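You operate a simulated robot arm through the tools that you are given. There is no shell and no other tool. Be economical: measure what you need, move in short steps, check, and stop when the job is done.

Carry out the task below with a simulated robot arm. There is one attempt and no reset: what you move stays moved.

JOB
Put the plant pot on the side table of the cart away on the planter wall top. Then put two of the string coils from the side table of the cart on the far end of the left bench. Then put the steel bowl on the serving flap top. Then open the glass drawer, fetch the 4 CUPS bag bundle from there tray and stand it on the side table of the cart, then shut the drawer. Do these in the order given. Set down upright: plant pot, string coil, bag bundle.

It is judged by the outcome, as a careful person would: the job done as asked, and still so three seconds after it is handed in. It fails if anything else is knocked over, pushed out of place, dropped, spilled or broken.

ROBOT AND FRAMES
A 7-joint arm with a two-finger parallel gripper on a trunk, on a base that drives. Base frame: it is fixed to the floor where the robot stands at the start and does not move with it; the origin is under the middle of the robot, x ahead of it, y to its left, z up; the surface under the hand at the start is at about z = 0.95. Readings come in m, degrees, newtons and seconds.
Its first joint turns from -166.0 to 166.0 degrees. Places, roughly: bag bundle [0.5, -1, 1.25]; far end of the left bench [-2.3, 2.7, 0.8]; glass drawer [0.5, -1.1, 1.2]; plant pot (8x8x9 cm) [0.8, -0.1, 1]; planter wall top (17x124 cm) [1.14, -3.96, 0.5]; serving flap top [1.1, -0.7, 1]; side table of the cart [0.9, -0.1, 1]; steel bowl (18x18x8 cm) [0.4, -0.4, 0.5]; string coil (7x4x7 cm) [0.6, 0, 1]. Payload 3.43 kg.
The tool frame sits at the grasp point between the pads (the TCP): z along the fingers, y along the line on which they close. The tips reach 0.03 m beyond it. Largest opening 0.094 m; finger width 0.028, thickness 0.01; the body of the gripper, 0.05 by 0.096 m, starts 0.055 m behind the TCP.
Orientation is that of the tool frame in the base frame, as a unit quaternion [x, y, z, w]. With the fingers straight down and closing along the base's y, the tool's x points along the base's -x, its y along +y and its z along -z.

CONTROLS
- The arm moves only by the tool step_arm. Its argument "moves" is text: rows parted by semicolons, each of 7 numbers parted by spaces: the shift along the tool's x, y, z in m, then the turn, a rotation vector about the tool's x, y, z in degrees, then the finger opening in m, from 0 to 0.094. In form: dx dy dz ax ay az gripper; .... A call has 1 to 20 rows; each row shifts and turns the commanded pose from where the row before left it, along the tool's axes as they then stand. A row lasts 0.2 s, in which the tool goes at most 0.05 m and 8.6 degrees; a call with a longer step from one row to the next is refused whole, and so is a gripper value outside its range. Where a pose cannot be reached the arm comes as near as it can. A force on the tool above 40 N (or 10 N above the force at the start of the call, whichever is more), or a blocked arm, ends the call early, and 0.2 s more pass. Each finger travels about 0.045 m/s and halts on what it meets, pressing with about 29 N; the grip force reading is that of the motor and also rises with nothing between the fingers. The clock runs only during rows and for 0.2 s after the last one: add rows that do not move to give the fingers time. It gives the time, the measured TCP pose, the force on the tool (base axes), the opening and the grip force at its end, in the units of the frame above (readings bear some noise), with the torque about the TCP (base axes, N m) and any sound that the robot's microphone picked up.
- Cameras (640 x 400 px; columns grow to the right, rows downward): "scene" is now at [0.4942, 0.1217, 1.4396]; the picture's right is [-0.83, -0.56, 0.00], its down [-0.28, 0.41, -0.87] and it looks along [0.49, -0.72, -0.49] (base axes); focal length 214 px, centre (320, 200). "wrist" rides on the gripper at [0.076, 0.014, -0.102] in the tool frame; the picture's right is [-0.18, 0.98, 0.00], its down [-0.75, -0.14, -0.64] and it looks along [-0.63, -0.12, 0.77] (tool axes); focal length 243 px, centre (320, 200). There is no depth. A picture from a camera that has moved, and an enlarged one, comes with that camera's place and axes in the base frame and with its lens.
- capture(camera): a new picture of that camera. The clock stands still meanwhile.
- slide_trunk(by): slides the trunk up (or, below 0, down) by that many m; the arm and the scene camera ride with it, the base frame stays. It gives what a move gives, with no picture.
- roll_base(legs): drives the robot by 1 to 6 legs, each [ahead, left, turn to the left] in m, m and degrees, along the robot's own axes; the way and the turn of a leg run together, so that a leg with both is an arc; at most 1.5 m and 180 degrees a leg. The arm and the cameras ride along, it lands a little off, and it stops where it bumps. It gives what a move gives.
- head_to(pan, tilt): turns the head with the scene camera to pan (to the left, within 103 degrees either way) and tilt (down, from -29 to 69), counted from straight ahead of the robot. It gives what a move gives.
- zoom(camera, box): a new picture of the part [left, top, right, bottom] of that camera's present view, enlarged. The clock stands still meanwhile.
- close_job(): hands the job in; it is judged then, once.

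Work in short steps. Places have to be worked out from the pictures, the camera data and where the tool is seen: move nearer, look again, correct. Check each grasp and each placing, and mend what went wrong. You have 186 turns and 144 pictures in all, those below and enlarged ones among them. Open the gripper and draw the arm clear of the work before you hand the job in, unless the task says otherwise; then end with one line.

The tools are called after "Call:" as a command line: name --argument value ..., lists and objects as JSON in quotes. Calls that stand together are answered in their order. step_arm: Moves the arm, as the interface text tells. Its arguments: {"type":"object","properties":{"moves":{"type":"string"}},"required":["moves"]} The other tools are called the same way: slide_trunk (by) slides the trunk up or down; roll_base (legs) drives the base; head_to (pan, tilt) turns the head that bears the scene camera; capture (camera) takes a picture; zoom (camera, box) takes an enlarged picture of a part of a camera's view; close_job () hands the job in.

At the start:

```text
time: 0.0
tool_pos: [0.5993, -0.2709, 1.4762]
tcp_rot: [0.0, 1.0, 0.009, 0.003]
contact_force: [0.1, -0.1, 0.2]
ft_torque: [-0.02, -0.02, 0.01]
grip_width: 0.0942
grip_force: 0.1
trunk travel left (down, up): [-0.488, 0.122]
robot x, y, heading: [-0.0012, -0.0018, 0.1]
head pan, tilt: [-55.8, 29.6]
```

scene: 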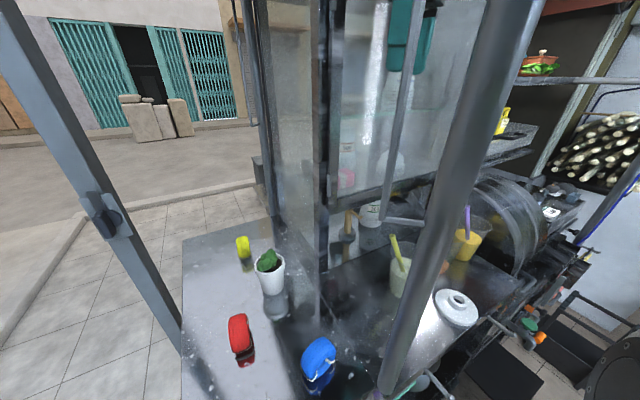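
wrist: 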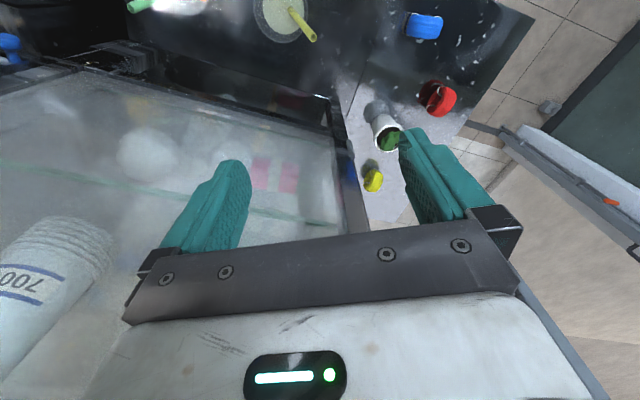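

I'll look around first to map the scene: straight ahead, right and left.

Call:
head_to --pan -20 --tilt 40

Call:
capture --camera "scene"

Call:
head_to --pan -90 --tilt 25

Call:
capture --camera "scene"

Call:
head_to --pan 80 --tilt 20

Call:
capture --camera "scene"

```text
time: 1.0
tool_pos: [0.5996, -0.2706, 1.4748]
tcp_rot: [0.0, 1.0, 0.011, 0.004]
contact_force: [-0.1, -0.1, -0.1]
ft_torque: [0.04, 0.01, -0.02]
grip_width: 0.0941
grip_force: 0.2
trunk travel left (down, up): [-0.488, 0.122]
robot x, y, heading: [-0.0006, -0.0031, -0.0]
head pan, tilt: [-20.0, 40.0]
```

```text
141 pictures are left
camera scene: at [0.5231, 0.1675, 1.4237], right [-0.34, -0.94, 0.0], down [-0.6, 0.22, -0.77], along [0.72, -0.26, -0.64], focal length 214 px, centre (320, 200)
```

scene: 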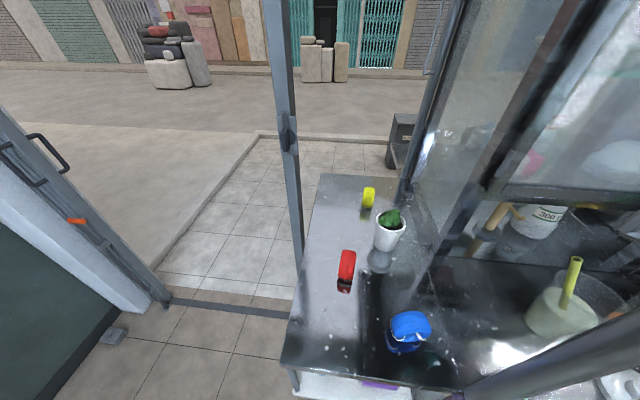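

```text
time: 2.4
tool_pos: [0.5963, -0.2704, 1.4744]
tcp_rot: [0.0, 1.0, 0.011, 0.005]
contact_force: [0.0, 0.7, -0.4]
ft_torque: [-0.01, -0.01, -0.02]
grip_width: 0.0939
grip_force: 0.0
trunk travel left (down, up): [-0.488, 0.122]
robot x, y, heading: [0.0015, -0.001, -0.3]
head pan, tilt: [-90.0, 25.0]
```

```text
140 pictures are left
camera scene: at [0.4433, 0.1045, 1.447], right [-1.0, 0.0, 0.0], down [0.0, 0.42, -0.91], along [0.0, -0.91, -0.42], focal length 214 px, centre (320, 200)
```

scene: 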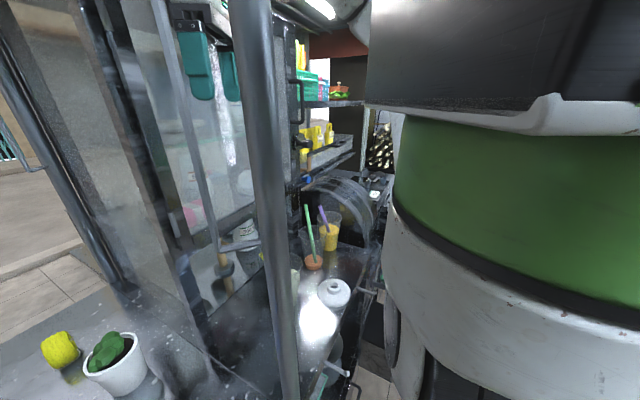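

```text
time: 5.0
tool_pos: [0.5969, -0.2709, 1.4747]
tcp_rot: [0.0, 1.0, 0.012, 0.004]
contact_force: [0.0, 0.0, 1.2]
ft_torque: [-0.02, 0.0, 0.0]
grip_width: 0.094
grip_force: 0.1
trunk travel left (down, up): [-0.488, 0.122]
robot x, y, heading: [0.002, 0.0007, 0.2]
head pan, tilt: [80.0, 20.0]
```

```text
139 pictures are left
camera scene: at [0.4595, 0.2883, 1.4551], right [0.98, -0.17, 0.0], down [-0.06, -0.34, -0.94], along [0.16, 0.93, -0.34], focal length 214 px, centre (320, 200)
```

scene: 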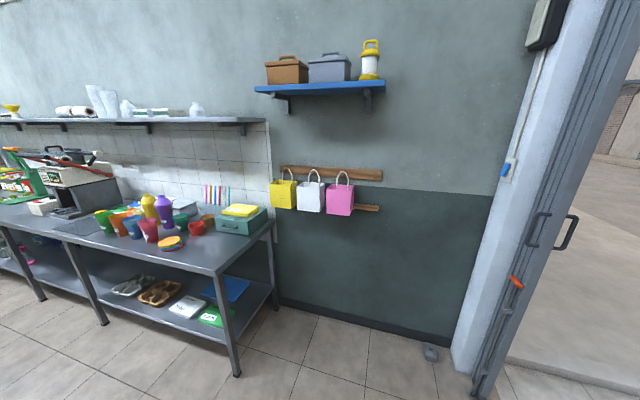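

The cart stands turned about -27°, half through the shop opening, with a canopy post near (0.5,-0.11). I look at the gap on its left and at my own base to judge the room.

Call:
head_to --pan 15 --tilt 45

Call:
capture --camera "scene"

Call:
head_to --pan -103 --tilt 65

Call:
capture --camera "scene"

Call:
head_to --pan 103 --tilt 65

Call:
capture --camera "scene"

```text
time: 6.4
tool_pos: [0.5983, -0.2694, 1.4748]
tcp_rot: [0.0, 1.0, 0.011, 0.004]
contact_force: [-0.1, -1.0, 0.4]
ft_torque: [-0.03, 0.01, 0.02]
grip_width: 0.0939
grip_force: 0.0
trunk travel left (down, up): [-0.488, 0.122]
robot x, y, heading: [0.0008, 0.0025, 0.1]
head pan, tilt: [15.0, 45.0]
```

```text
138 pictures are left
camera scene: at [0.5218, 0.2177, 1.4164], right [0.26, -0.97, 0.0], down [-0.68, -0.18, -0.71], along [0.68, 0.18, -0.71], focal length 214 px, centre (320, 200)
```

scene: 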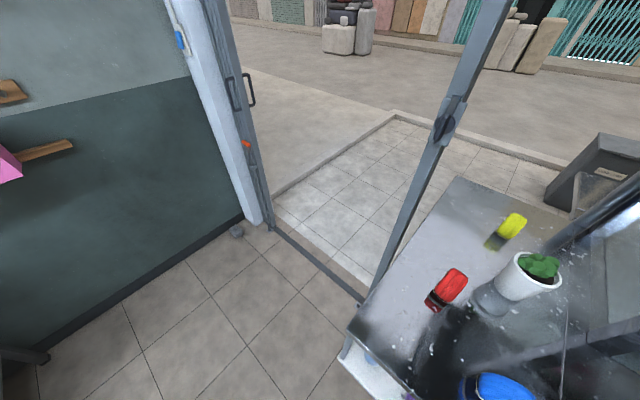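

```text
time: 8.3
tool_pos: [0.5977, -0.2697, 1.4744]
tcp_rot: [0.0, 1.0, 0.011, 0.004]
contact_force: [0.0, 0.1, 0.5]
ft_torque: [0.01, -0.01, -0.04]
grip_width: 0.094
grip_force: 0.1
trunk travel left (down, up): [-0.488, 0.122]
robot x, y, heading: [-0.002, 0.0014, -0.1]
head pan, tilt: [-103.0, 65.0]
```

```text
137 pictures are left
camera scene: at [0.4296, 0.1375, 1.3914], right [-0.97, 0.22, 0.0], down [0.2, 0.88, -0.42], along [-0.1, -0.41, -0.91], focal length 214 px, centre (320, 200)
```

scene: 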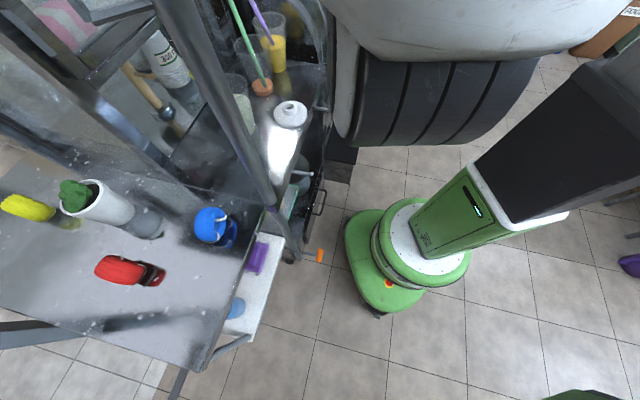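

```text
time: 11.3
tool_pos: [0.5969, -0.2698, 1.4747]
tcp_rot: [0.0, 1.0, 0.011, 0.004]
contact_force: [0.0, 0.9, -0.1]
ft_torque: [-0.01, -0.04, 0.0]
grip_width: 0.094
grip_force: 0.0
trunk travel left (down, up): [-0.488, 0.122]
robot x, y, heading: [-0.0032, -0.0012, 0.0]
head pan, tilt: [103.0, 65.0]
```

```text
136 pictures are left
camera scene: at [0.4296, 0.2558, 1.3914], right [0.97, 0.22, 0.0], down [0.2, -0.88, -0.42], along [-0.1, 0.41, -0.91], focal length 214 px, centre (320, 200)
```

scene: 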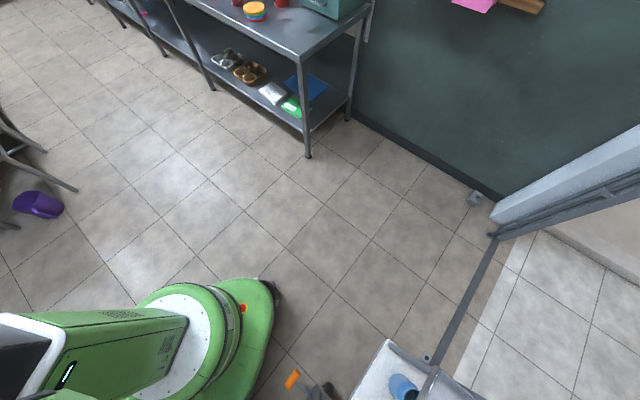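

Base is roughly 0.5 m wide, and the gap beside the cart is about 0.85 m. I back out along the cart's normal so that the arm slides clear of the post, then face the cart squarely.

Call:
roll_base --legs '[[-0.4, 0.2, 0], [0, 0, -27]]'

Call:
head_to --pan -10 --tilt 25

Call:
capture --camera "scene"

Call:
head_to --pan -80 --tilt 25

Call:
capture --camera "scene"

```text
time: 15.4
tool_pos: [0.0108, -0.3183, 1.4747]
tcp_rot: [0.23, 0.973, 0.01, 0.008]
contact_force: [-0.1, 0.7, 0.5]
ft_torque: [0.02, 0.0, 0.01]
grip_width: 0.0938
grip_force: 0.1
trunk travel left (down, up): [-0.488, 0.122]
robot x, y, heading: [-0.4006, 0.1894, -26.6]
head pan, tilt: [103.0, 65.0]
```

```text
time: 17.3
tool_pos: [0.0101, -0.3186, 1.4742]
tcp_rot: [0.229, 0.973, 0.009, 0.007]
contact_force: [0.5, -0.7, -0.3]
ft_torque: [-0.03, -0.03, 0.02]
grip_width: 0.0939
grip_force: 0.0
trunk travel left (down, up): [-0.488, 0.122]
robot x, y, heading: [-0.4019, 0.1914, -26.5]
head pan, tilt: [-10.0, 25.0]
```

```text
135 pictures are left
camera scene: at [0.1549, 0.1142, 1.447], right [-0.6, -0.8, 0.0], down [-0.34, 0.25, -0.91], along [0.73, -0.54, -0.42], focal length 214 px, centre (320, 200)
```

scene: 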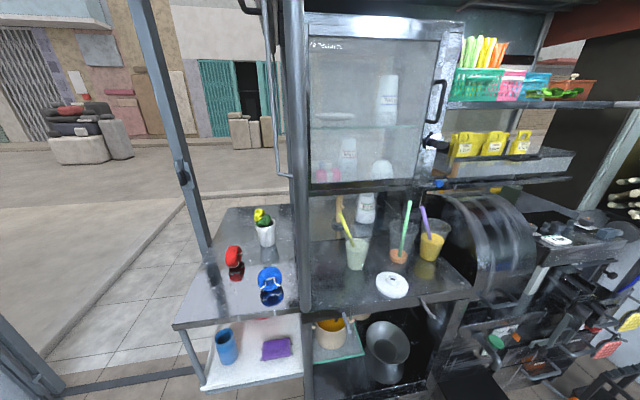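

```text
time: 18.7
tool_pos: [0.0105, -0.318, 1.4753]
tcp_rot: [0.23, 0.973, 0.01, 0.007]
contact_force: [-0.8, -0.1, -1.1]
ft_torque: [0.02, 0.0, 0.02]
grip_width: 0.0941
grip_force: 0.1
trunk travel left (down, up): [-0.488, 0.122]
robot x, y, heading: [-0.4037, 0.1913, -26.8]
head pan, tilt: [-80.0, 25.0]
```

```text
134 pictures are left
camera scene: at [0.0546, 0.0808, 1.447], right [-0.96, 0.29, 0.0], down [0.12, 0.41, -0.91], along [-0.26, -0.87, -0.42], focal length 214 px, centre (320, 200)
```

scene: 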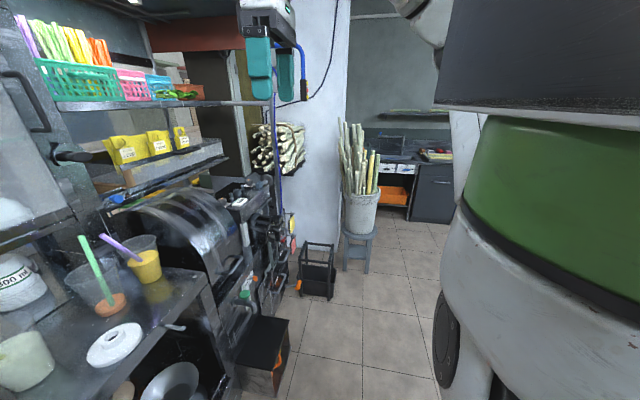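

Clear overview: cabinet on the right of the side table, steel bowl on a lower shelf, yellow bags on an upper tray. I bring the hand in front of the robot, then drive left and ahead to face the side table.

Call:
step_arm --moves "0 0.045 0 0 0 0 0.094;0 0.045 0 0 0 0 0.094;0 0.045 0 0 0 0 0.094;0 0.045 0 0 0 0 0.094;0 0.045 0 0 0 0 0.094;0 0.045 0 0 0 0 0.094"

Call:
roll_base --legs '[[0, 0.486, 0], [0.44, 0, 0]]'

Call:
head_to --pan -30 --tilt 45

Call:
capture --camera "scene"

Call:
capture --camera "wrist"

```text
time: 20.1
tool_pos: [0.129, -0.0806, 1.4806]
tcp_rot: [0.233, 0.972, 0.019, 0.006]
contact_force: [-0.2, -0.7, 0.0]
ft_torque: [0.01, -0.01, 0.03]
grip_width: 0.094
grip_force: 0.0
trunk travel left (down, up): [-0.488, 0.122]
robot x, y, heading: [-0.4012, 0.1946, -26.8]
head pan, tilt: [-80.0, 25.0]
```

```text
time: 25.3
tool_pos: [0.7358, 0.1628, 1.48]
tcp_rot: [0.231, 0.973, 0.019, 0.005]
contact_force: [-0.5, -1.1, 0.5]
ft_torque: [0.03, 0.04, -0.01]
grip_width: 0.0942
grip_force: 0.0
trunk travel left (down, up): [-0.488, 0.122]
robot x, y, heading: [0.203, 0.432, -27.1]
head pan, tilt: [-80.0, 25.0]
```

```text
time: 26.4
tool_pos: [0.7362, 0.1631, 1.479]
tcp_rot: [0.23, 0.973, 0.021, 0.006]
contact_force: [0.2, 0.2, 0.1]
ft_torque: [-0.03, 0.0, -0.01]
grip_width: 0.0939
grip_force: 0.2
trunk travel left (down, up): [-0.488, 0.122]
robot x, y, heading: [0.205, 0.4368, -26.7]
head pan, tilt: [-30.0, 45.0]
```

```text
133 pictures are left
camera scene: at [0.7335, 0.3446, 1.4164], right [-0.84, -0.55, 0.0], down [-0.39, 0.59, -0.71], along [0.39, -0.59, -0.71], focal length 214 px, centre (320, 200)
```

scene: 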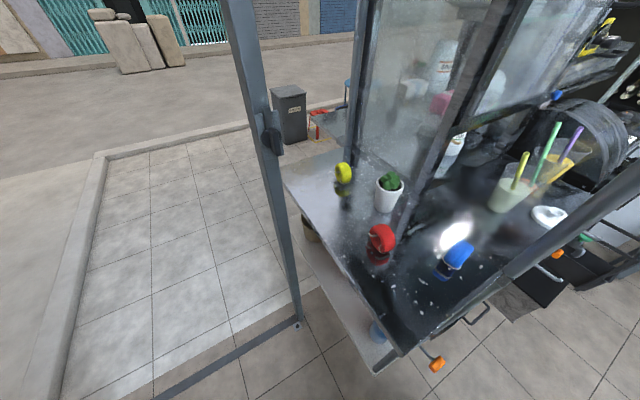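

```text
132 pictures are left
camera wrist: at [0.6738, 0.2062, 1.5816], right [0.61, 0.79, 0.04], down [0.6, -0.49, 0.64], along [0.53, -0.36, -0.77], focal length 243 px, centre (320, 200)
```

wrist: 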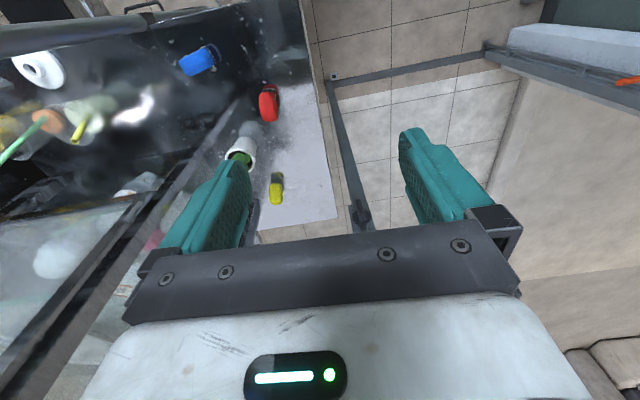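

Pot is confirmed near (0.816,-0.130), with the cabinet's glass about 12 cm to its right. I move above it, also levelling a small 2.4° tilt, and look with the wrist camera.

Call:
step_arm --moves "-0.0286 -0.0324 0.02 0.34 0 0 0.094;-0.0286 -0.0324 0.02 0.34 0 0 0.094;-0.0286 -0.0324 0.02 0.34 0 0 0.094;-0.0286 -0.0324 0.02 0.34 0 0 0.094;-0.0286 -0.0324 0.02 0.34 0 0 0.094;-0.0286 -0.0324 0.02 0.34 0 0 0.094;-0.0286 -0.0324 0.02 0.34 0 0 0.094;0 0 0.03 0 0 0 0.094;0 0 0 0 0 0 0.094"

Call:
capture --camera "wrist"

Call:
capture --camera "scene"

```text
time: 28.6
tool_pos: [0.8699, -0.0897, 1.3069]
tcp_rot: [0.202, 0.979, -0.005, 0.0]
contact_force: [0.3, -0.4, 0.8]
ft_torque: [0.01, -0.02, 0.0]
grip_width: 0.0939
grip_force: 0.1
trunk travel left (down, up): [-0.488, 0.122]
robot x, y, heading: [0.228, 0.4387, -24.0]
head pan, tilt: [-30.0, 45.0]
stopped in row 9: the arm was blocked; the commanded pose is now the measured one
```

```text
131 pictures are left
camera wrist: at [0.8068, -0.0448, 1.4086], right [0.56, 0.83, -0.01], down [0.64, -0.42, 0.65], along [0.53, -0.37, -0.76], focal length 243 px, centre (320, 200)
```

wrist: 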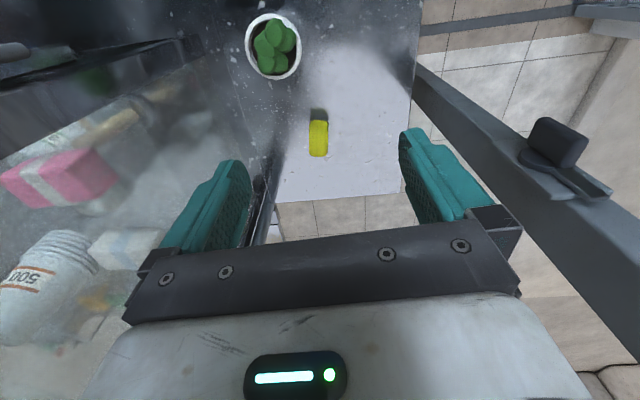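

```text
130 pictures are left
camera scene: at [0.7609, 0.3775, 1.4154], right [-0.81, -0.59, 0.0], down [-0.42, 0.57, -0.71], along [0.42, -0.57, -0.71], focal length 214 px, centre (320, 200)
```

scene: 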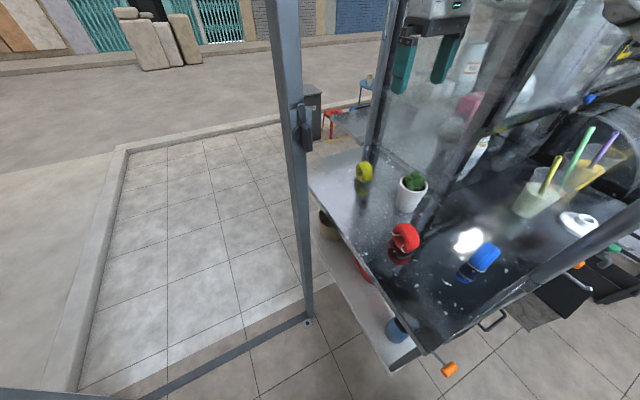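

The arm was blocked upstream of the wrist and the base twisted 2.7°; no tool force, so a link touches something. I look right at the arm to see what it meets.

Call:
head_to --pan -75 --tilt 10

Call:
capture --camera "scene"

```text
time: 29.8
tool_pos: [0.8702, -0.0902, 1.3066]
tcp_rot: [0.203, 0.979, -0.005, 0.001]
contact_force: [-0.7, -0.2, -0.4]
ft_torque: [0.0, -0.04, 0.01]
grip_width: 0.0939
grip_force: 0.1
trunk travel left (down, up): [-0.488, 0.122]
robot x, y, heading: [0.2263, 0.4394, -24.1]
head pan, tilt: [-75.0, 10.0]
```

```text
129 pictures are left
camera scene: at [0.7001, 0.351, 1.4707], right [-0.99, 0.15, 0.0], down [0.02, 0.17, -0.99], along [-0.15, -0.97, -0.17], focal length 214 px, centre (320, 200)
```

scene: 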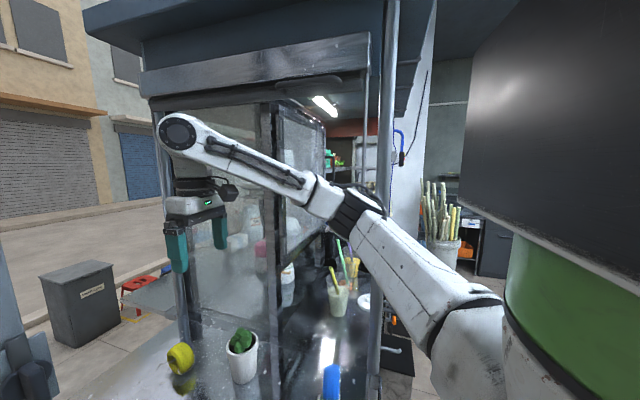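

The forearm is leaning on the cart's near-edge post. I'll retract it, and approach instead from the left end of the table with the robot turned toward the pot.

Call:
step_arm --moves "0.02 0.03 0 0 0 0 0.094;0.04 0.01 0 0 0 0 0.094;0.04 0 -0.02 0 0 0 0.094;0.04 0 -0.02 0 0 0 0.094;0.04 0 -0.02 0 0 0 0.094;0.03 0 -0.02 0 0 0 0.094"

Call:
roll_base --legs '[[0, 0.39, 0], [0, 0, -33], [0.25, 0.145, 0]]'

Call:
head_to --pan -20 --tilt 40

Call:
capture --camera "scene"

Call:
capture --camera "wrist"

```text
time: 31.4
tool_pos: [0.7786, 0.0843, 1.3947]
tcp_rot: [0.121, 0.993, -0.009, 0.005]
contact_force: [-2.1, -0.5, -0.6]
ft_torque: [0.08, -0.2, -0.01]
grip_width: 0.094
grip_force: 0.0
trunk travel left (down, up): [-0.488, 0.122]
robot x, y, heading: [0.2651, 0.4068, -14.8]
head pan, tilt: [-75.0, 10.0]
stopped in row 6: the arm was blocked; the commanded pose is now the measured one
```

```text
time: 37.0
tool_pos: [0.8985, 0.131, 1.3879]
tcp_rot: [0.373, 0.928, -0.007, 0.001]
contact_force: [0.7, -0.2, -0.3]
ft_torque: [0.03, 0.01, 0.03]
grip_width: 0.094
grip_force: 0.1
trunk travel left (down, up): [-0.488, 0.122]
robot x, y, heading: [0.6089, 0.6755, -44.5]
head pan, tilt: [-75.0, 10.0]
```

```text
time: 38.3
tool_pos: [0.8973, 0.1303, 1.3881]
tcp_rot: [0.373, 0.928, -0.007, 0.0]
contact_force: [-0.2, -0.1, 0.2]
ft_torque: [-0.02, 0.03, -0.03]
grip_width: 0.0942
grip_force: 0.1
trunk travel left (down, up): [-0.488, 0.122]
robot x, y, heading: [0.6117, 0.6715, -44.6]
head pan, tilt: [-20.0, 40.0]
```

```text
128 pictures are left
camera scene: at [1.0998, 0.4272, 1.4237], right [-0.9, -0.43, 0.0], down [-0.27, 0.58, -0.77], along [0.33, -0.69, -0.64], focal length 214 px, centre (320, 200)
```

scene: 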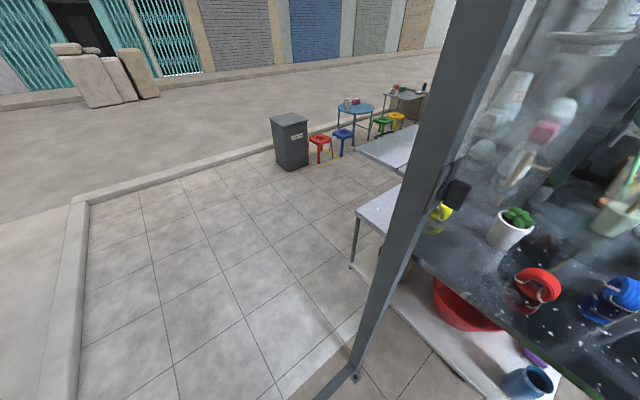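

```text
127 pictures are left
camera wrist: at [0.8538, 0.1948, 1.4899], right [0.81, 0.58, -0.01], down [0.45, -0.62, 0.65], along [0.37, -0.53, -0.76], focal length 243 px, centre (320, 200)
```

wrist: 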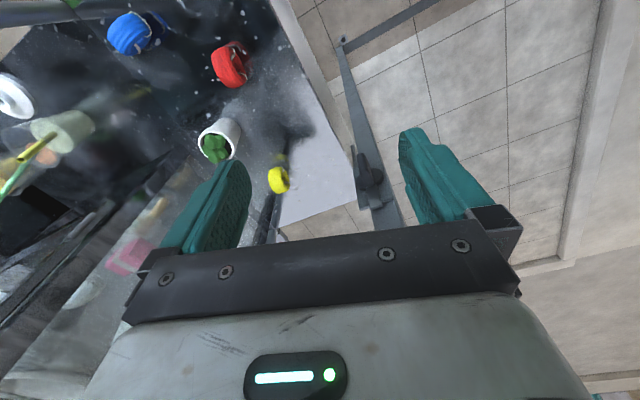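

Objects are unmoved and the robot is now at the table's left end with a clear line to the pot (≈0.815,-0.135). I yaw the tool to the arm's direction and go above the pot at z≈1.2.

Call:
step_arm --moves "0 0 0 0 0 8 0.094;0 0 0 0 0 8 0.094;0 0 0 0 0 8 0.094;0 0 0 0 0 8 0.094;-0.034 -0.0208 0.027 0 0 0 0.094;-0.034 -0.0208 0.027 0 0 0 0.094;-0.034 -0.0208 0.027 0 0 0 0.094;-0.034 -0.0208 0.027 0 0 0 0.094;-0.034 -0.0208 0.027 0 0 0 0.094;-0.034 -0.0208 0.027 0 0 0 0.094;-0.034 -0.0208 0.027 0 0 0 0.094;0 0 0 0 0 0 0.094"

Call:
capture --camera "wrist"

Call:
head_to --pan -40 --tilt 35

Call:
capture --camera "scene"

```text
time: 40.9
tool_pos: [0.8128, -0.1377, 1.2018]
tcp_rot: [0.614, 0.789, -0.007, 0.003]
contact_force: [-0.3, -1.0, 0.0]
ft_torque: [0.02, 0.03, 0.0]
grip_width: 0.0941
grip_force: 0.1
trunk travel left (down, up): [-0.488, 0.122]
robot x, y, heading: [0.6117, 0.6764, -44.7]
head pan, tilt: [-20.0, 40.0]
```

```text
126 pictures are left
camera wrist: at [0.8081, -0.0591, 1.3041], right [1.0, 0.06, -0.01], down [0.05, -0.76, 0.65], along [0.04, -0.65, -0.76], focal length 243 px, centre (320, 200)
```

wrist: 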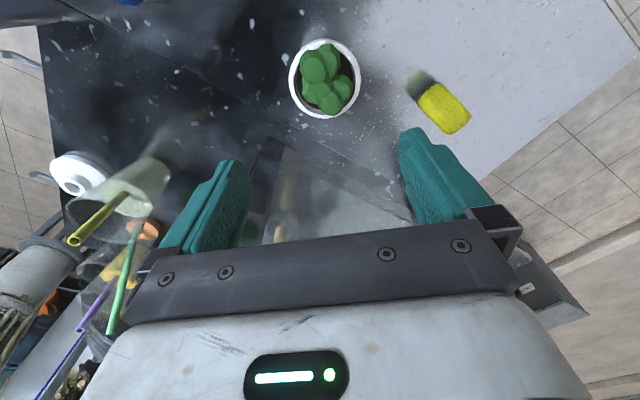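

```text
time: 41.7
tool_pos: [0.8102, -0.1373, 1.2036]
tcp_rot: [0.614, 0.789, -0.007, 0.002]
contact_force: [0.8, -0.1, -0.2]
ft_torque: [0.02, -0.01, -0.01]
grip_width: 0.0941
grip_force: 0.0
trunk travel left (down, up): [-0.488, 0.122]
robot x, y, heading: [0.6119, 0.6741, -44.8]
head pan, tilt: [-40.0, 35.0]
```

```text
125 pictures are left
camera scene: at [1.0717, 0.4163, 1.4312], right [-1.0, -0.09, 0.0], down [-0.05, 0.57, -0.82], along [0.08, -0.82, -0.57], focal length 214 px, centre (320, 200)
```

scene: 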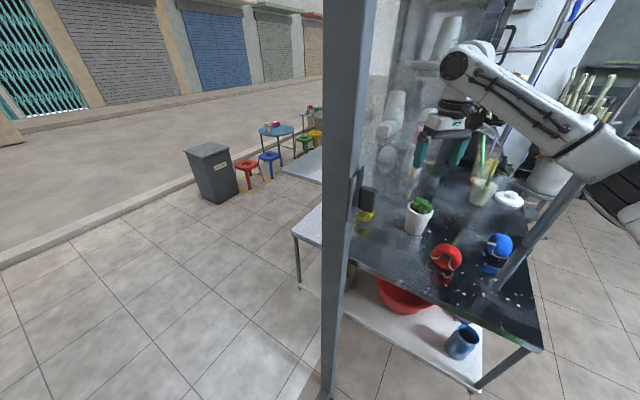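

Wrist view puts the pot rim at ≈(0.8175,-0.130). I nudge and descend to just over the rim, then look.

Call:
step_arm --moves "0.0057 0.0081 0.03 0 0 0 0.094;0 0 0.04 0 0 0 0.094;0 0 0.04 0 0 0 0.094;0 0 0.02 0 0 0 0.094;0 0 0.015 0 0 0 0.094;0 0 0 0 0 0 0.094"

Call:
capture --camera "wrist"

```text
time: 43.1
tool_pos: [0.8208, -0.1341, 1.0578]
tcp_rot: [0.614, 0.789, -0.006, 0.002]
contact_force: [1.0, 0.3, 0.1]
ft_torque: [0.02, 0.0, 0.02]
grip_width: 0.0942
grip_force: 0.0
trunk travel left (down, up): [-0.488, 0.122]
robot x, y, heading: [0.6102, 0.6729, -44.4]
head pan, tilt: [-40.0, 35.0]
```

```text
124 pictures are left
camera wrist: at [0.8176, -0.0545, 1.1597], right [1.0, 0.06, -0.01], down [0.05, -0.76, 0.65], along [0.04, -0.65, -0.76], focal length 243 px, centre (320, 200)
```

wrist: 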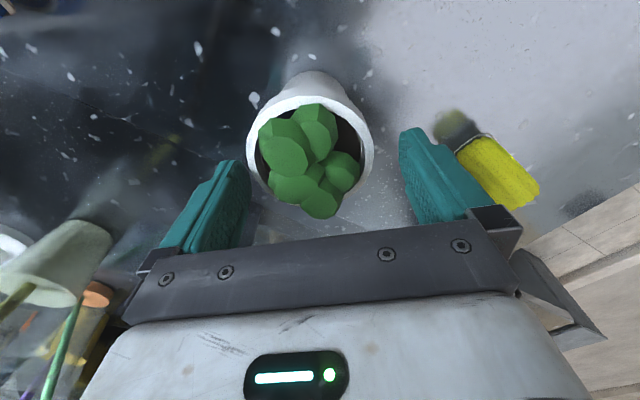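

Pot is about 6 mm left and 8 mm nearer than the finger centre. I correct, lower to z≈1.005 and close.

Call:
step_arm --moves "0.0085 -0.0045 0 0 0 0 0.094;0 0 0.02 0 0 0 0.094;0 0 0.02 0 0 0 0.094;0 0 0.012 0 0 0 0.094;0 0 0 0 0 0 0.094;0 0 0 0 0 0 0.06;0 0 0 0 0 0 0.06;0 0 0 0 0 0 0.06;0 0 0 0 0 0 0.06"

Call:
capture --camera "wrist"

```text
time: 45.1
tool_pos: [0.8139, -0.1254, 1.0047]
tcp_rot: [0.614, 0.789, -0.006, 0.002]
contact_force: [0.1, -0.5, 1.4]
ft_torque: [-0.01, -0.06, -0.03]
grip_width: 0.0764
grip_force: 29.6
trunk travel left (down, up): [-0.488, 0.122]
robot x, y, heading: [0.6107, 0.6756, -45.0]
head pan, tilt: [-40.0, 35.0]
```

```text
123 pictures are left
camera wrist: at [0.8106, -0.047, 1.1067], right [1.0, 0.06, -0.01], down [0.05, -0.76, 0.65], along [0.04, -0.65, -0.76], focal length 243 px, centre (320, 200)
```

wrist: 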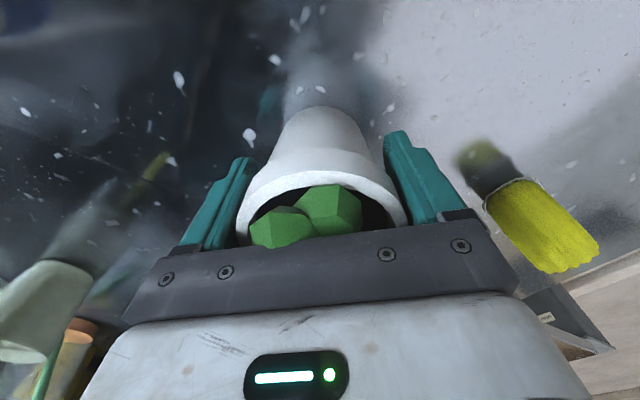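

Pot is gripped (0.0764, 30 N). I lift it and draw the arm back in front of the robot.

Call:
step_arm --moves "0 0 -0.02 0 0 0 0.06;0 0 -0.04 0 0 0 0.06;0 0 -0.045 0 0 0 0.06;0 0 -0.045 0 0 0 0.06;0 0 -0.045 0 0 0 0.06;0.045 0 -0.03 0 0 0 0.06;0.045 0 0 0 0 0 0.06;0.045 0 0 0 0 0 0.06;0.045 0 0 0 0 0 0.06;0.045 0 0 0 0 0 0.06;0.045 0 0 0 0 0 0.06;0.015 0.04 0 0 0 0 0.06;0.015 0.04 0 0 0 0 0.06;0.015 0.04 0 0 0 0 0.06;0.015 0.04 0 0 0 0 0.06;0.015 0.04 0 0 0 0 0.06;0.015 0.04 0 0 0 0 0.06;0 0 0 0 0 0 0.06"

Call:
head_to --pan 15 --tilt 35

Call:
capture --camera "scene"

```text
refused: row 6 steps farther than a row can; nothing moved
```

```text
time: 46.3
tool_pos: [0.8143, -0.1263, 1.0043]
tcp_rot: [0.614, 0.789, -0.005, 0.001]
contact_force: [-1.4, -1.3, 1.2]
ft_torque: [-0.02, 0.0, -0.02]
grip_width: 0.0759
grip_force: 29.1
trunk travel left (down, up): [-0.488, 0.122]
robot x, y, heading: [0.6094, 0.6772, -44.7]
head pan, tilt: [15.0, 35.0]
```

```text
122 pictures are left
camera scene: at [1.14, 0.4603, 1.4312], right [-0.5, -0.87, 0.0], down [-0.5, 0.29, -0.82], along [0.71, -0.41, -0.57], focal length 214 px, centre (320, 200)
```

scene: 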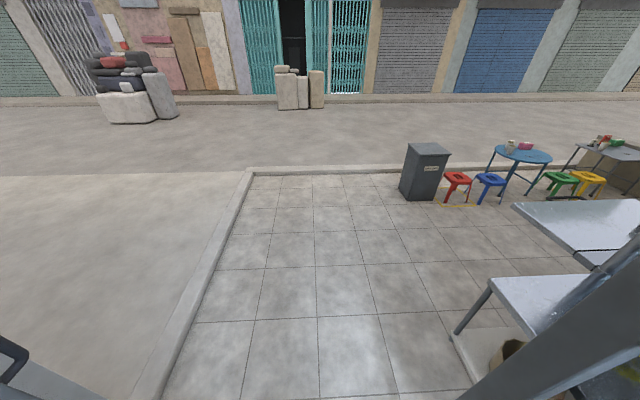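

One row was a little too long; resend with shorter steps.

Call:
step_arm --moves "0 0 -0.02 0 0 0 0.06;0 0 -0.04 0 0 0 0.06;0 0 -0.045 0 0 0 0.06;0 0 -0.045 0 0 0 0.06;0 0 -0.045 0 0 0 0.06;0.045 0 0 0 0 0 0.06;0.045 0 0 0 0 0 0.06;0.045 0 0 0 0 0 0.06;0.045 0 0 0 0 0 0.06;0.045 0 0 0 0 0 0.06;0.045 0 0 0 0 0 0.06;0.015 0.04 0 0 0 0 0.06;0.015 0.04 0 0 0 0 0.06;0.015 0.04 0 0 0 0 0.06;0.015 0.04 0 0 0 0 0.06;0.015 0.04 0 0 0 0 0.06;0.015 0.04 0 0 0 0 0.06;0 0 0 0 0 0 0.06"

Call:
capture --camera "wrist"

```text
time: 50.1
tool_pos: [0.7517, 0.1384, 1.2018]
tcp_rot: [0.614, 0.789, -0.005, 0.003]
contact_force: [0.1, -0.4, -2.8]
ft_torque: [0.02, 0.0, 0.02]
grip_width: 0.0762
grip_force: 29.2
out of reach, approached as far as the arm can: row 12, 13, 14, 15, 16, 17
trunk travel left (down, up): [-0.488, 0.122]
robot x, y, heading: [0.6114, 0.6757, -44.5]
head pan, tilt: [15.0, 35.0]
```

```text
121 pictures are left
camera wrist: at [0.7478, 0.2175, 1.3029], right [1.0, 0.06, 0.0], down [0.05, -0.76, 0.65], along [0.04, -0.65, -0.76], focal length 243 px, centre (320, 200)
```

wrist: 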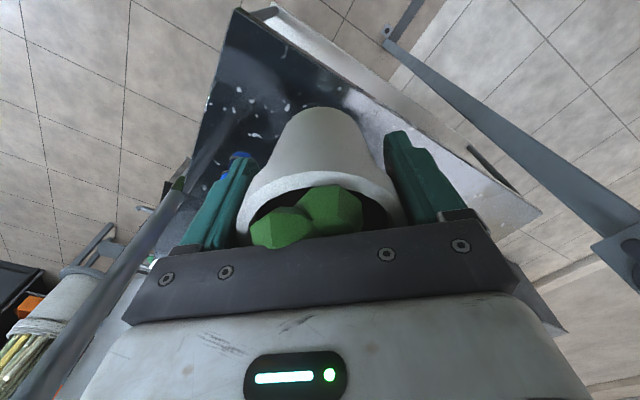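

Pot is held. The sideways move was out of reach at this wrist yaw, so I yaw the tool back to the robot's heading while staying in place.

Call:
step_arm --moves "0 0 0 0 0 -8 0.06;0 0 0 0 0 -8 0.06;0 0 0 0 0 -8 0.06;0 0 0 0 0 -8 0.06;0 0 0 0 0 0 0.06"

```text
time: 51.3
tool_pos: [0.7512, 0.1383, 1.2028]
tcp_rot: [0.372, 0.928, -0.007, 0.001]
contact_force: [-0.3, 0.0, -3.1]
ft_torque: [0.02, -0.03, 0.0]
grip_width: 0.0761
grip_force: 29.0
trunk travel left (down, up): [-0.488, 0.122]
robot x, y, heading: [0.6132, 0.6774, -44.7]
head pan, tilt: [15.0, 35.0]
```

Now shift the hand left to straight ahead of the robot.

Call:
step_arm --moves "0 0.045 0 0 0 0 0.06;0 0.045 0 0 0 0 0.06;0 0.045 0 0 0 0 0.06;0 0.045 0 0 0 0 0.06;0 0.045 0 0 0 0 0.06;0 0.045 0 0 0 0 0.06;0 0 0 0 0 0 0.06"

```text
time: 52.9
tool_pos: [0.7526, 0.1387, 1.2026]
tcp_rot: [0.373, 0.928, -0.006, 0.001]
contact_force: [1.3, 0.0, -2.1]
ft_torque: [0.0, 0.03, -0.03]
grip_width: 0.0764
grip_force: 29.3
out of reach, approached as far as the arm can: row 1, 2, 3, 4, 5, 6
trunk travel left (down, up): [-0.488, 0.122]
robot x, y, heading: [0.6088, 0.6713, -44.8]
head pan, tilt: [15.0, 35.0]
```

No motion, probably a joint limit while folded. I try raising and extending slightly, then moving left.

Call:
step_arm --moves "0 0 -0.04 0 0 0 0.06;0 0 -0.04 0 0 0 0.06;0 0 -0.04 0 0 0 0.06;-0.04 0 0 0 0 0 0.06;-0.04 0 0 0 0 0 0.06;0 0.045 0 0 0 0 0.06;0 0.045 0 0 0 0 0.06;0 0.045 0 0 0 0 0.06;0 0.045 0 0 0 0 0.06;0 0.045 0 0 0 0 0.06;0 0.045 0 0 0 0 0.06;0 0 0 0 0 0 0.06"

```text
time: 55.5
tool_pos: [0.9969, 0.2817, 1.3211]
tcp_rot: [0.373, 0.928, -0.006, 0.0]
contact_force: [0.4, -0.7, -3.3]
ft_torque: [0.02, 0.0, -0.03]
grip_width: 0.0766
grip_force: 29.5
trunk travel left (down, up): [-0.488, 0.122]
robot x, y, heading: [0.6105, 0.6746, -44.7]
head pan, tilt: [15.0, 35.0]
```

Hand is now straight ahead. I square up to the opening, shift into the gap's middle and drive out about 1.5 m.

Call:
roll_base --legs '[[0, 0, 17.5], [0, 0.15, 0], [1.5, 0, 0]]'

Call:
head_to --pan -70 --tilt 20

Call:
capture --camera "scene"

```text
time: 64.8
tool_pos: [2.4888, -0.1176, 1.3222]
tcp_rot: [0.224, 0.975, -0.007, 0.002]
contact_force: [-0.6, 0.3, -2.2]
ft_torque: [-0.02, 0.02, 0.01]
grip_width: 0.0761
grip_force: 28.8
trunk travel left (down, up): [-0.488, 0.122]
robot x, y, heading: [1.9999, 0.1353, -26.9]
head pan, tilt: [15.0, 35.0]
```

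```text
time: 66.4
tool_pos: [2.4876, -0.1183, 1.3212]
tcp_rot: [0.224, 0.975, -0.007, 0.0]
contact_force: [0.3, 0.6, -3.4]
ft_torque: [0.03, -0.02, 0.0]
grip_width: 0.0761
grip_force: 28.4
trunk travel left (down, up): [-0.488, 0.122]
robot x, y, heading: [1.9989, 0.1401, -26.8]
head pan, tilt: [-70.0, 20.0]
```

```text
120 pictures are left
camera scene: at [2.473, 0.0225, 1.455], right [-0.99, 0.12, 0.0], down [0.04, 0.34, -0.94], along [-0.11, -0.93, -0.34], focal length 214 px, centre (320, 200)
```

scene: 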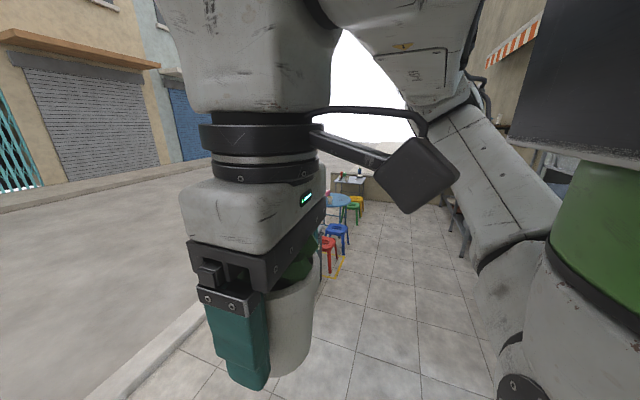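

Outside. Now I turn right to face along the cart's front and look down the pavement.

Call:
roll_base --legs '[[0, 0, -90]]'

Call:
head_to --pan 25 --tilt 20

Call:
capture --camera "scene"

Call:
head_to --pan -25 --tilt 25

Call:
capture --camera "scene"

```text
time: 70.6
tool_pos: [1.7504, -0.3516, 1.3218]
tcp_rot: [0.844, 0.536, -0.006, -0.003]
contact_force: [-0.2, -0.5, -3.3]
ft_torque: [0.03, 0.0, 0.0]
grip_width: 0.0762
grip_force: 29.5
trunk travel left (down, up): [-0.488, 0.122]
robot x, y, heading: [2.0012, 0.1368, -115.7]
head pan, tilt: [-70.0, 20.0]
```

```text
time: 72.3
tool_pos: [1.75, -0.352, 1.3228]
tcp_rot: [0.844, 0.536, -0.006, -0.004]
contact_force: [-0.1, 0.2, -2.4]
ft_torque: [-0.01, 0.02, 0.01]
grip_width: 0.0762
grip_force: 29.3
trunk travel left (down, up): [-0.488, 0.122]
robot x, y, heading: [2.0033, 0.1376, -116.3]
head pan, tilt: [25.0, 20.0]
```

```text
119 pictures are left
camera scene: at [1.9806, -0.4354, 1.455], right [-1.0, 0.02, 0.0], down [0.01, 0.34, -0.94], along [-0.02, -0.94, -0.34], focal length 214 px, centre (320, 200)
```

scene: 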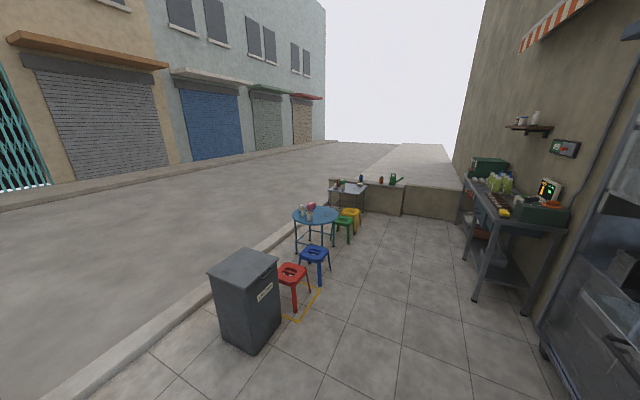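

```text
time: 73.5
tool_pos: [1.75, -0.3523, 1.3214]
tcp_rot: [0.844, 0.537, -0.006, -0.004]
contact_force: [-1.0, 0.0, -2.5]
ft_torque: [0.0, -0.02, 0.02]
grip_width: 0.0764
grip_force: 28.5
trunk travel left (down, up): [-0.488, 0.122]
robot x, y, heading: [2.0016, 0.1441, -115.9]
head pan, tilt: [-25.0, 25.0]
```

```text
118 pictures are left
camera scene: at [1.9108, -0.4003, 1.447], right [-0.63, 0.78, 0.0], down [0.33, 0.27, -0.91], along [-0.7, -0.57, -0.42], focal length 214 px, centre (320, 200)
```

scene: 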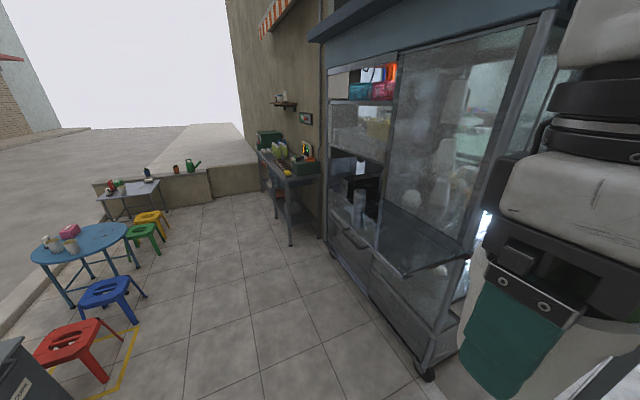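

The planter wall closes the pavement's far end, behind the stools; its near end (around u of the watering can) is reachable. I drive down the clear corridor and look again.

Call:
roll_base --legs '[[0, 0.2, -1], [1.5, 0, 0], [1.3, 0, 0]]'

Call:
head_to --pan 15 --tilt 30

Call:
capture --camera "scene"

```text
time: 88.2
tool_pos: [0.6005, -2.8835, 1.3211]
tcp_rot: [0.852, 0.524, -0.006, -0.004]
contact_force: [-0.7, -0.3, -2.7]
ft_torque: [0.01, 0.01, 0.02]
grip_width: 0.0761
grip_force: 29.3
trunk travel left (down, up): [-0.488, 0.122]
robot x, y, heading: [0.8657, -2.3991, -117.8]
head pan, tilt: [-25.0, 25.0]
```

```text
time: 89.2
tool_pos: [0.6009, -2.8831, 1.3205]
tcp_rot: [0.852, 0.523, -0.005, -0.004]
contact_force: [0.6, -0.2, -3.0]
ft_torque: [0.03, 0.0, -0.02]
grip_width: 0.0762
grip_force: 29.0
trunk travel left (down, up): [-0.488, 0.122]
robot x, y, heading: [0.8684, -2.3998, -117.6]
head pan, tilt: [15.0, 30.0]
```

```text
117 pictures are left
camera scene: at [0.8125, -2.9689, 1.439], right [-0.97, 0.22, 0.0], down [0.11, 0.49, -0.87], along [-0.19, -0.84, -0.5], focal length 214 px, centre (320, 200)
```

scene: 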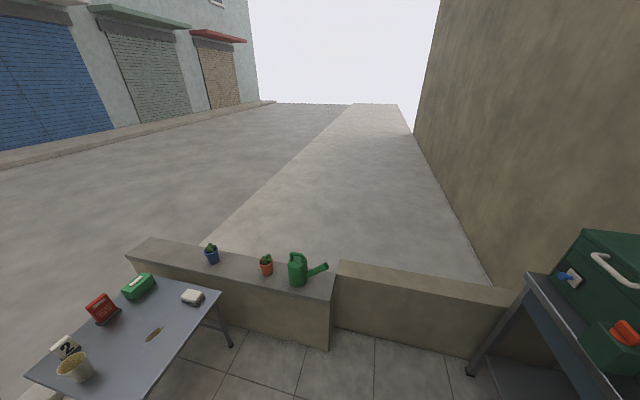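

Between the blue and orange pots on the wall there's about 27 cm free, around (1.07,-3.925). I drive nearer, keeping clear of the small table and turn toward it.

Call:
roll_base --legs '[[0.74, 0.2, 0], [0, 0, 40]]'

Call:
head_to --pan 0 --tilt 50

Call:
capture --camera "scene"

```text
time: 95.2
tool_pos: [0.8165, -3.6873, 1.3212]
tcp_rot: [0.614, 0.789, -0.006, -0.002]
contact_force: [-0.3, 0.8, -2.4]
ft_torque: [0.0, -0.01, 0.0]
grip_width: 0.076
grip_force: 28.7
trunk travel left (down, up): [-0.488, 0.122]
robot x, y, heading: [0.6977, -3.1476, -76.7]
head pan, tilt: [15.0, 30.0]
```

```text
time: 96.1
tool_pos: [0.8183, -3.6868, 1.3223]
tcp_rot: [0.615, 0.789, -0.007, -0.001]
contact_force: [-0.3, 0.0, -3.1]
ft_torque: [0.03, 0.01, -0.02]
grip_width: 0.0761
grip_force: 29.3
trunk travel left (down, up): [-0.488, 0.122]
robot x, y, heading: [0.6997, -3.1497, -76.5]
head pan, tilt: [0.0, 50.0]
```

```text
116 pictures are left
camera scene: at [1.0104, -3.6077, 1.4095], right [-0.97, -0.23, 0.0], down [-0.18, 0.75, -0.64], along [0.15, -0.63, -0.77], focal length 214 px, centre (320, 200)
```

scene: 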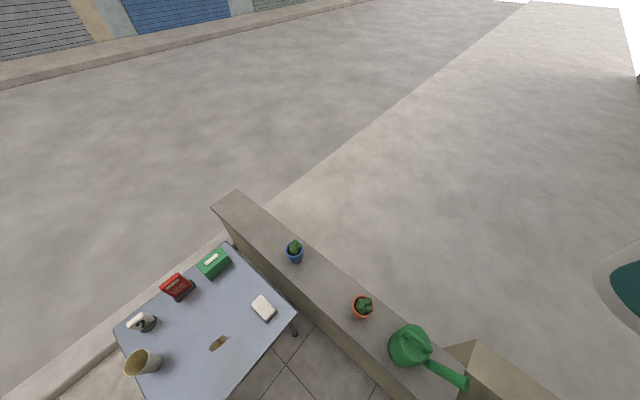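

Call:
zoom --camera "scene" --box '[240, 220, 400, 320]'

```text
4.00 times, centred on (320, 270) of scene
camera zoom: at [1.0104, -3.6077, 1.4095], right [-0.97, -0.23, 0.0], down [-0.18, 0.75, -0.64], along [0.15, -0.63, -0.77], focal length 858 px, centre (320, -80)
```

zoom: 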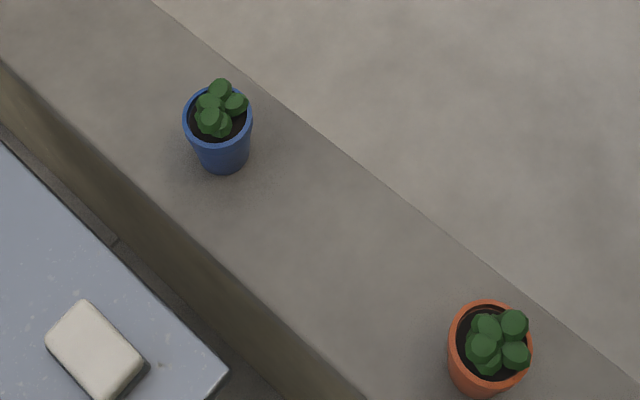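

Wall centreline target between pots: (1.036,-3.909). I bring the pot above it, then lower the trunk.

Call:
step_arm --moves "-0.0384 0.0224 0 0 0 0 0.06;-0.0384 0.0224 0 0 0 0 0.06;-0.0384 0.0224 0 0 0 0 0.06;-0.0384 0.0224 0 0 0 0 0.06;-0.0384 0.0224 0 0 0 0 0.06;-0.0384 0.0224 0 0 0 0 0.06;-0.0384 0.0224 0 0 0 0 0.06;0 0 0 0 0 0 0.06"

Call:
slide_trunk --by -0.4

Call:
capture --camera "scene"

Call:
capture --camera "wrist"

```text
time: 97.9
tool_pos: [1.0361, -3.9094, 1.3194]
tcp_rot: [0.615, 0.788, -0.006, -0.002]
contact_force: [-0.1, 0.6, -3.1]
ft_torque: [0.02, 0.04, 0.01]
grip_width: 0.0763
grip_force: 28.4
trunk travel left (down, up): [-0.488, 0.122]
robot x, y, heading: [0.7031, -3.1493, -77.0]
head pan, tilt: [0.0, 50.0]
```

```text
time: 101.7
tool_pos: [1.036, -3.9096, 0.9209]
tcp_rot: [0.614, 0.789, -0.006, -0.002]
contact_force: [-0.2, 0.4, -3.3]
ft_torque: [-0.01, 0.03, 0.01]
grip_width: 0.0761
grip_force: 29.0
trunk travel left (down, up): [-0.088, 0.522]
robot x, y, heading: [0.6991, -3.1502, -76.6]
head pan, tilt: [0.0, 50.0]
```

```text
114 pictures are left
camera scene: at [1.0104, -3.6077, 1.0094], right [-0.97, -0.23, 0.0], down [-0.18, 0.75, -0.64], along [0.15, -0.63, -0.77], focal length 214 px, centre (320, 200)
```

scene: 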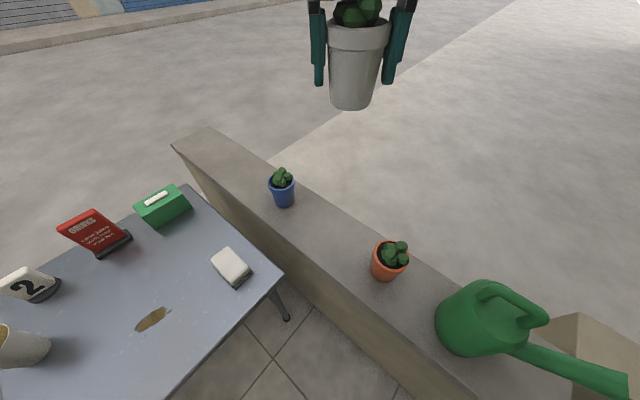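

```text
113 pictures are left
camera wrist: at [1.0334, -3.8309, 1.0226], right [1.0, 0.06, -0.01], down [0.05, -0.76, 0.65], along [0.03, -0.65, -0.76], focal length 243 px, centre (320, 200)
```

wrist: 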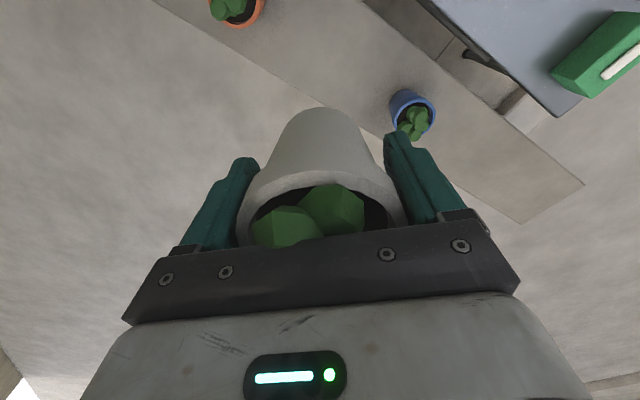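

Estimates agree. I lower the pot to just above the wall and check.

Call:
step_arm --moves "0 0 0.045 0 0 0 0.06;0 0 0.045 0 0 0 0.06;0 0 0.045 0 0 0 0.06;0 0 0.045 0 0 0 0.06;0 0 0.045 0 0 0 0.06;0 0 0.045 0 0 0 0.06;0 0 0.04 0 0 0 0.06;0 0 0.03 0 0 0 0.06;0 0 0 0 0 0 0.06"

Call:
capture --camera "scene"

```text
time: 103.9
tool_pos: [0.9717, -3.9525, 0.593]
tcp_rot: [0.638, 0.769, -0.024, 0.006]
contact_force: [1.1, 0.6, -1.4]
ft_torque: [0.01, 0.09, -0.03]
grip_width: 0.0761
grip_force: 29.3
trunk travel left (down, up): [-0.088, 0.522]
robot x, y, heading: [0.6919, -3.1478, -80.1]
head pan, tilt: [0.0, 50.0]
stopped in row 9: the arm was blocked; the commanded pose is now the measured one
```

```text
112 pictures are left
camera scene: at [0.958, -3.6149, 1.02], right [-0.98, -0.17, -0.01], down [-0.12, 0.75, -0.65], along [0.12, -0.64, -0.76], focal length 214 px, centre (320, 200)
```

scene: 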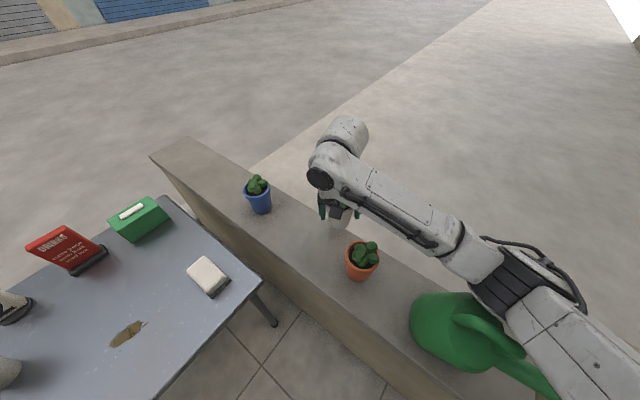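

The elbow swings out to the right and met the watering can. I raise the hand straight back up and check what the can did.

Call:
step_arm --moves "0 0 -0.03 0 0 0 0.06;0 0 -0.04 0 0 0 0.06;0 0 -0.045 0 0 0 0.06;0 0 -0.045 0 0 0 0.06;0 0 -0.045 0 0 0 0.06;0 0 -0.045 0 0 0 0.06;0 0 0 0 0 0 0.06"

Call:
capture --camera "scene"

```text
time: 105.5
tool_pos: [0.9905, -3.925, 0.8371]
tcp_rot: [0.631, 0.776, -0.013, 0.004]
contact_force: [0.5, 0.1, -3.1]
ft_torque: [0.06, -0.03, -0.01]
grip_width: 0.0765
grip_force: 28.5
trunk travel left (down, up): [-0.088, 0.522]
robot x, y, heading: [0.6948, -3.1444, -79.1]
head pan, tilt: [0.0, 50.0]
```

```text
111 pictures are left
camera scene: at [0.9851, -3.6146, 1.0094], right [-0.98, -0.19, 0.0], down [-0.15, 0.75, -0.64], along [0.12, -0.63, -0.77], focal length 214 px, centre (320, 200)
```

scene: 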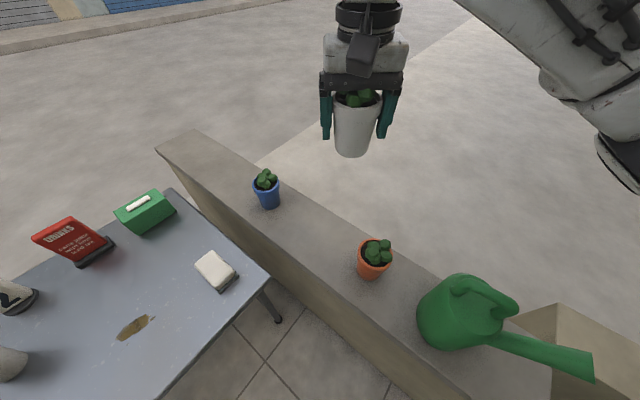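

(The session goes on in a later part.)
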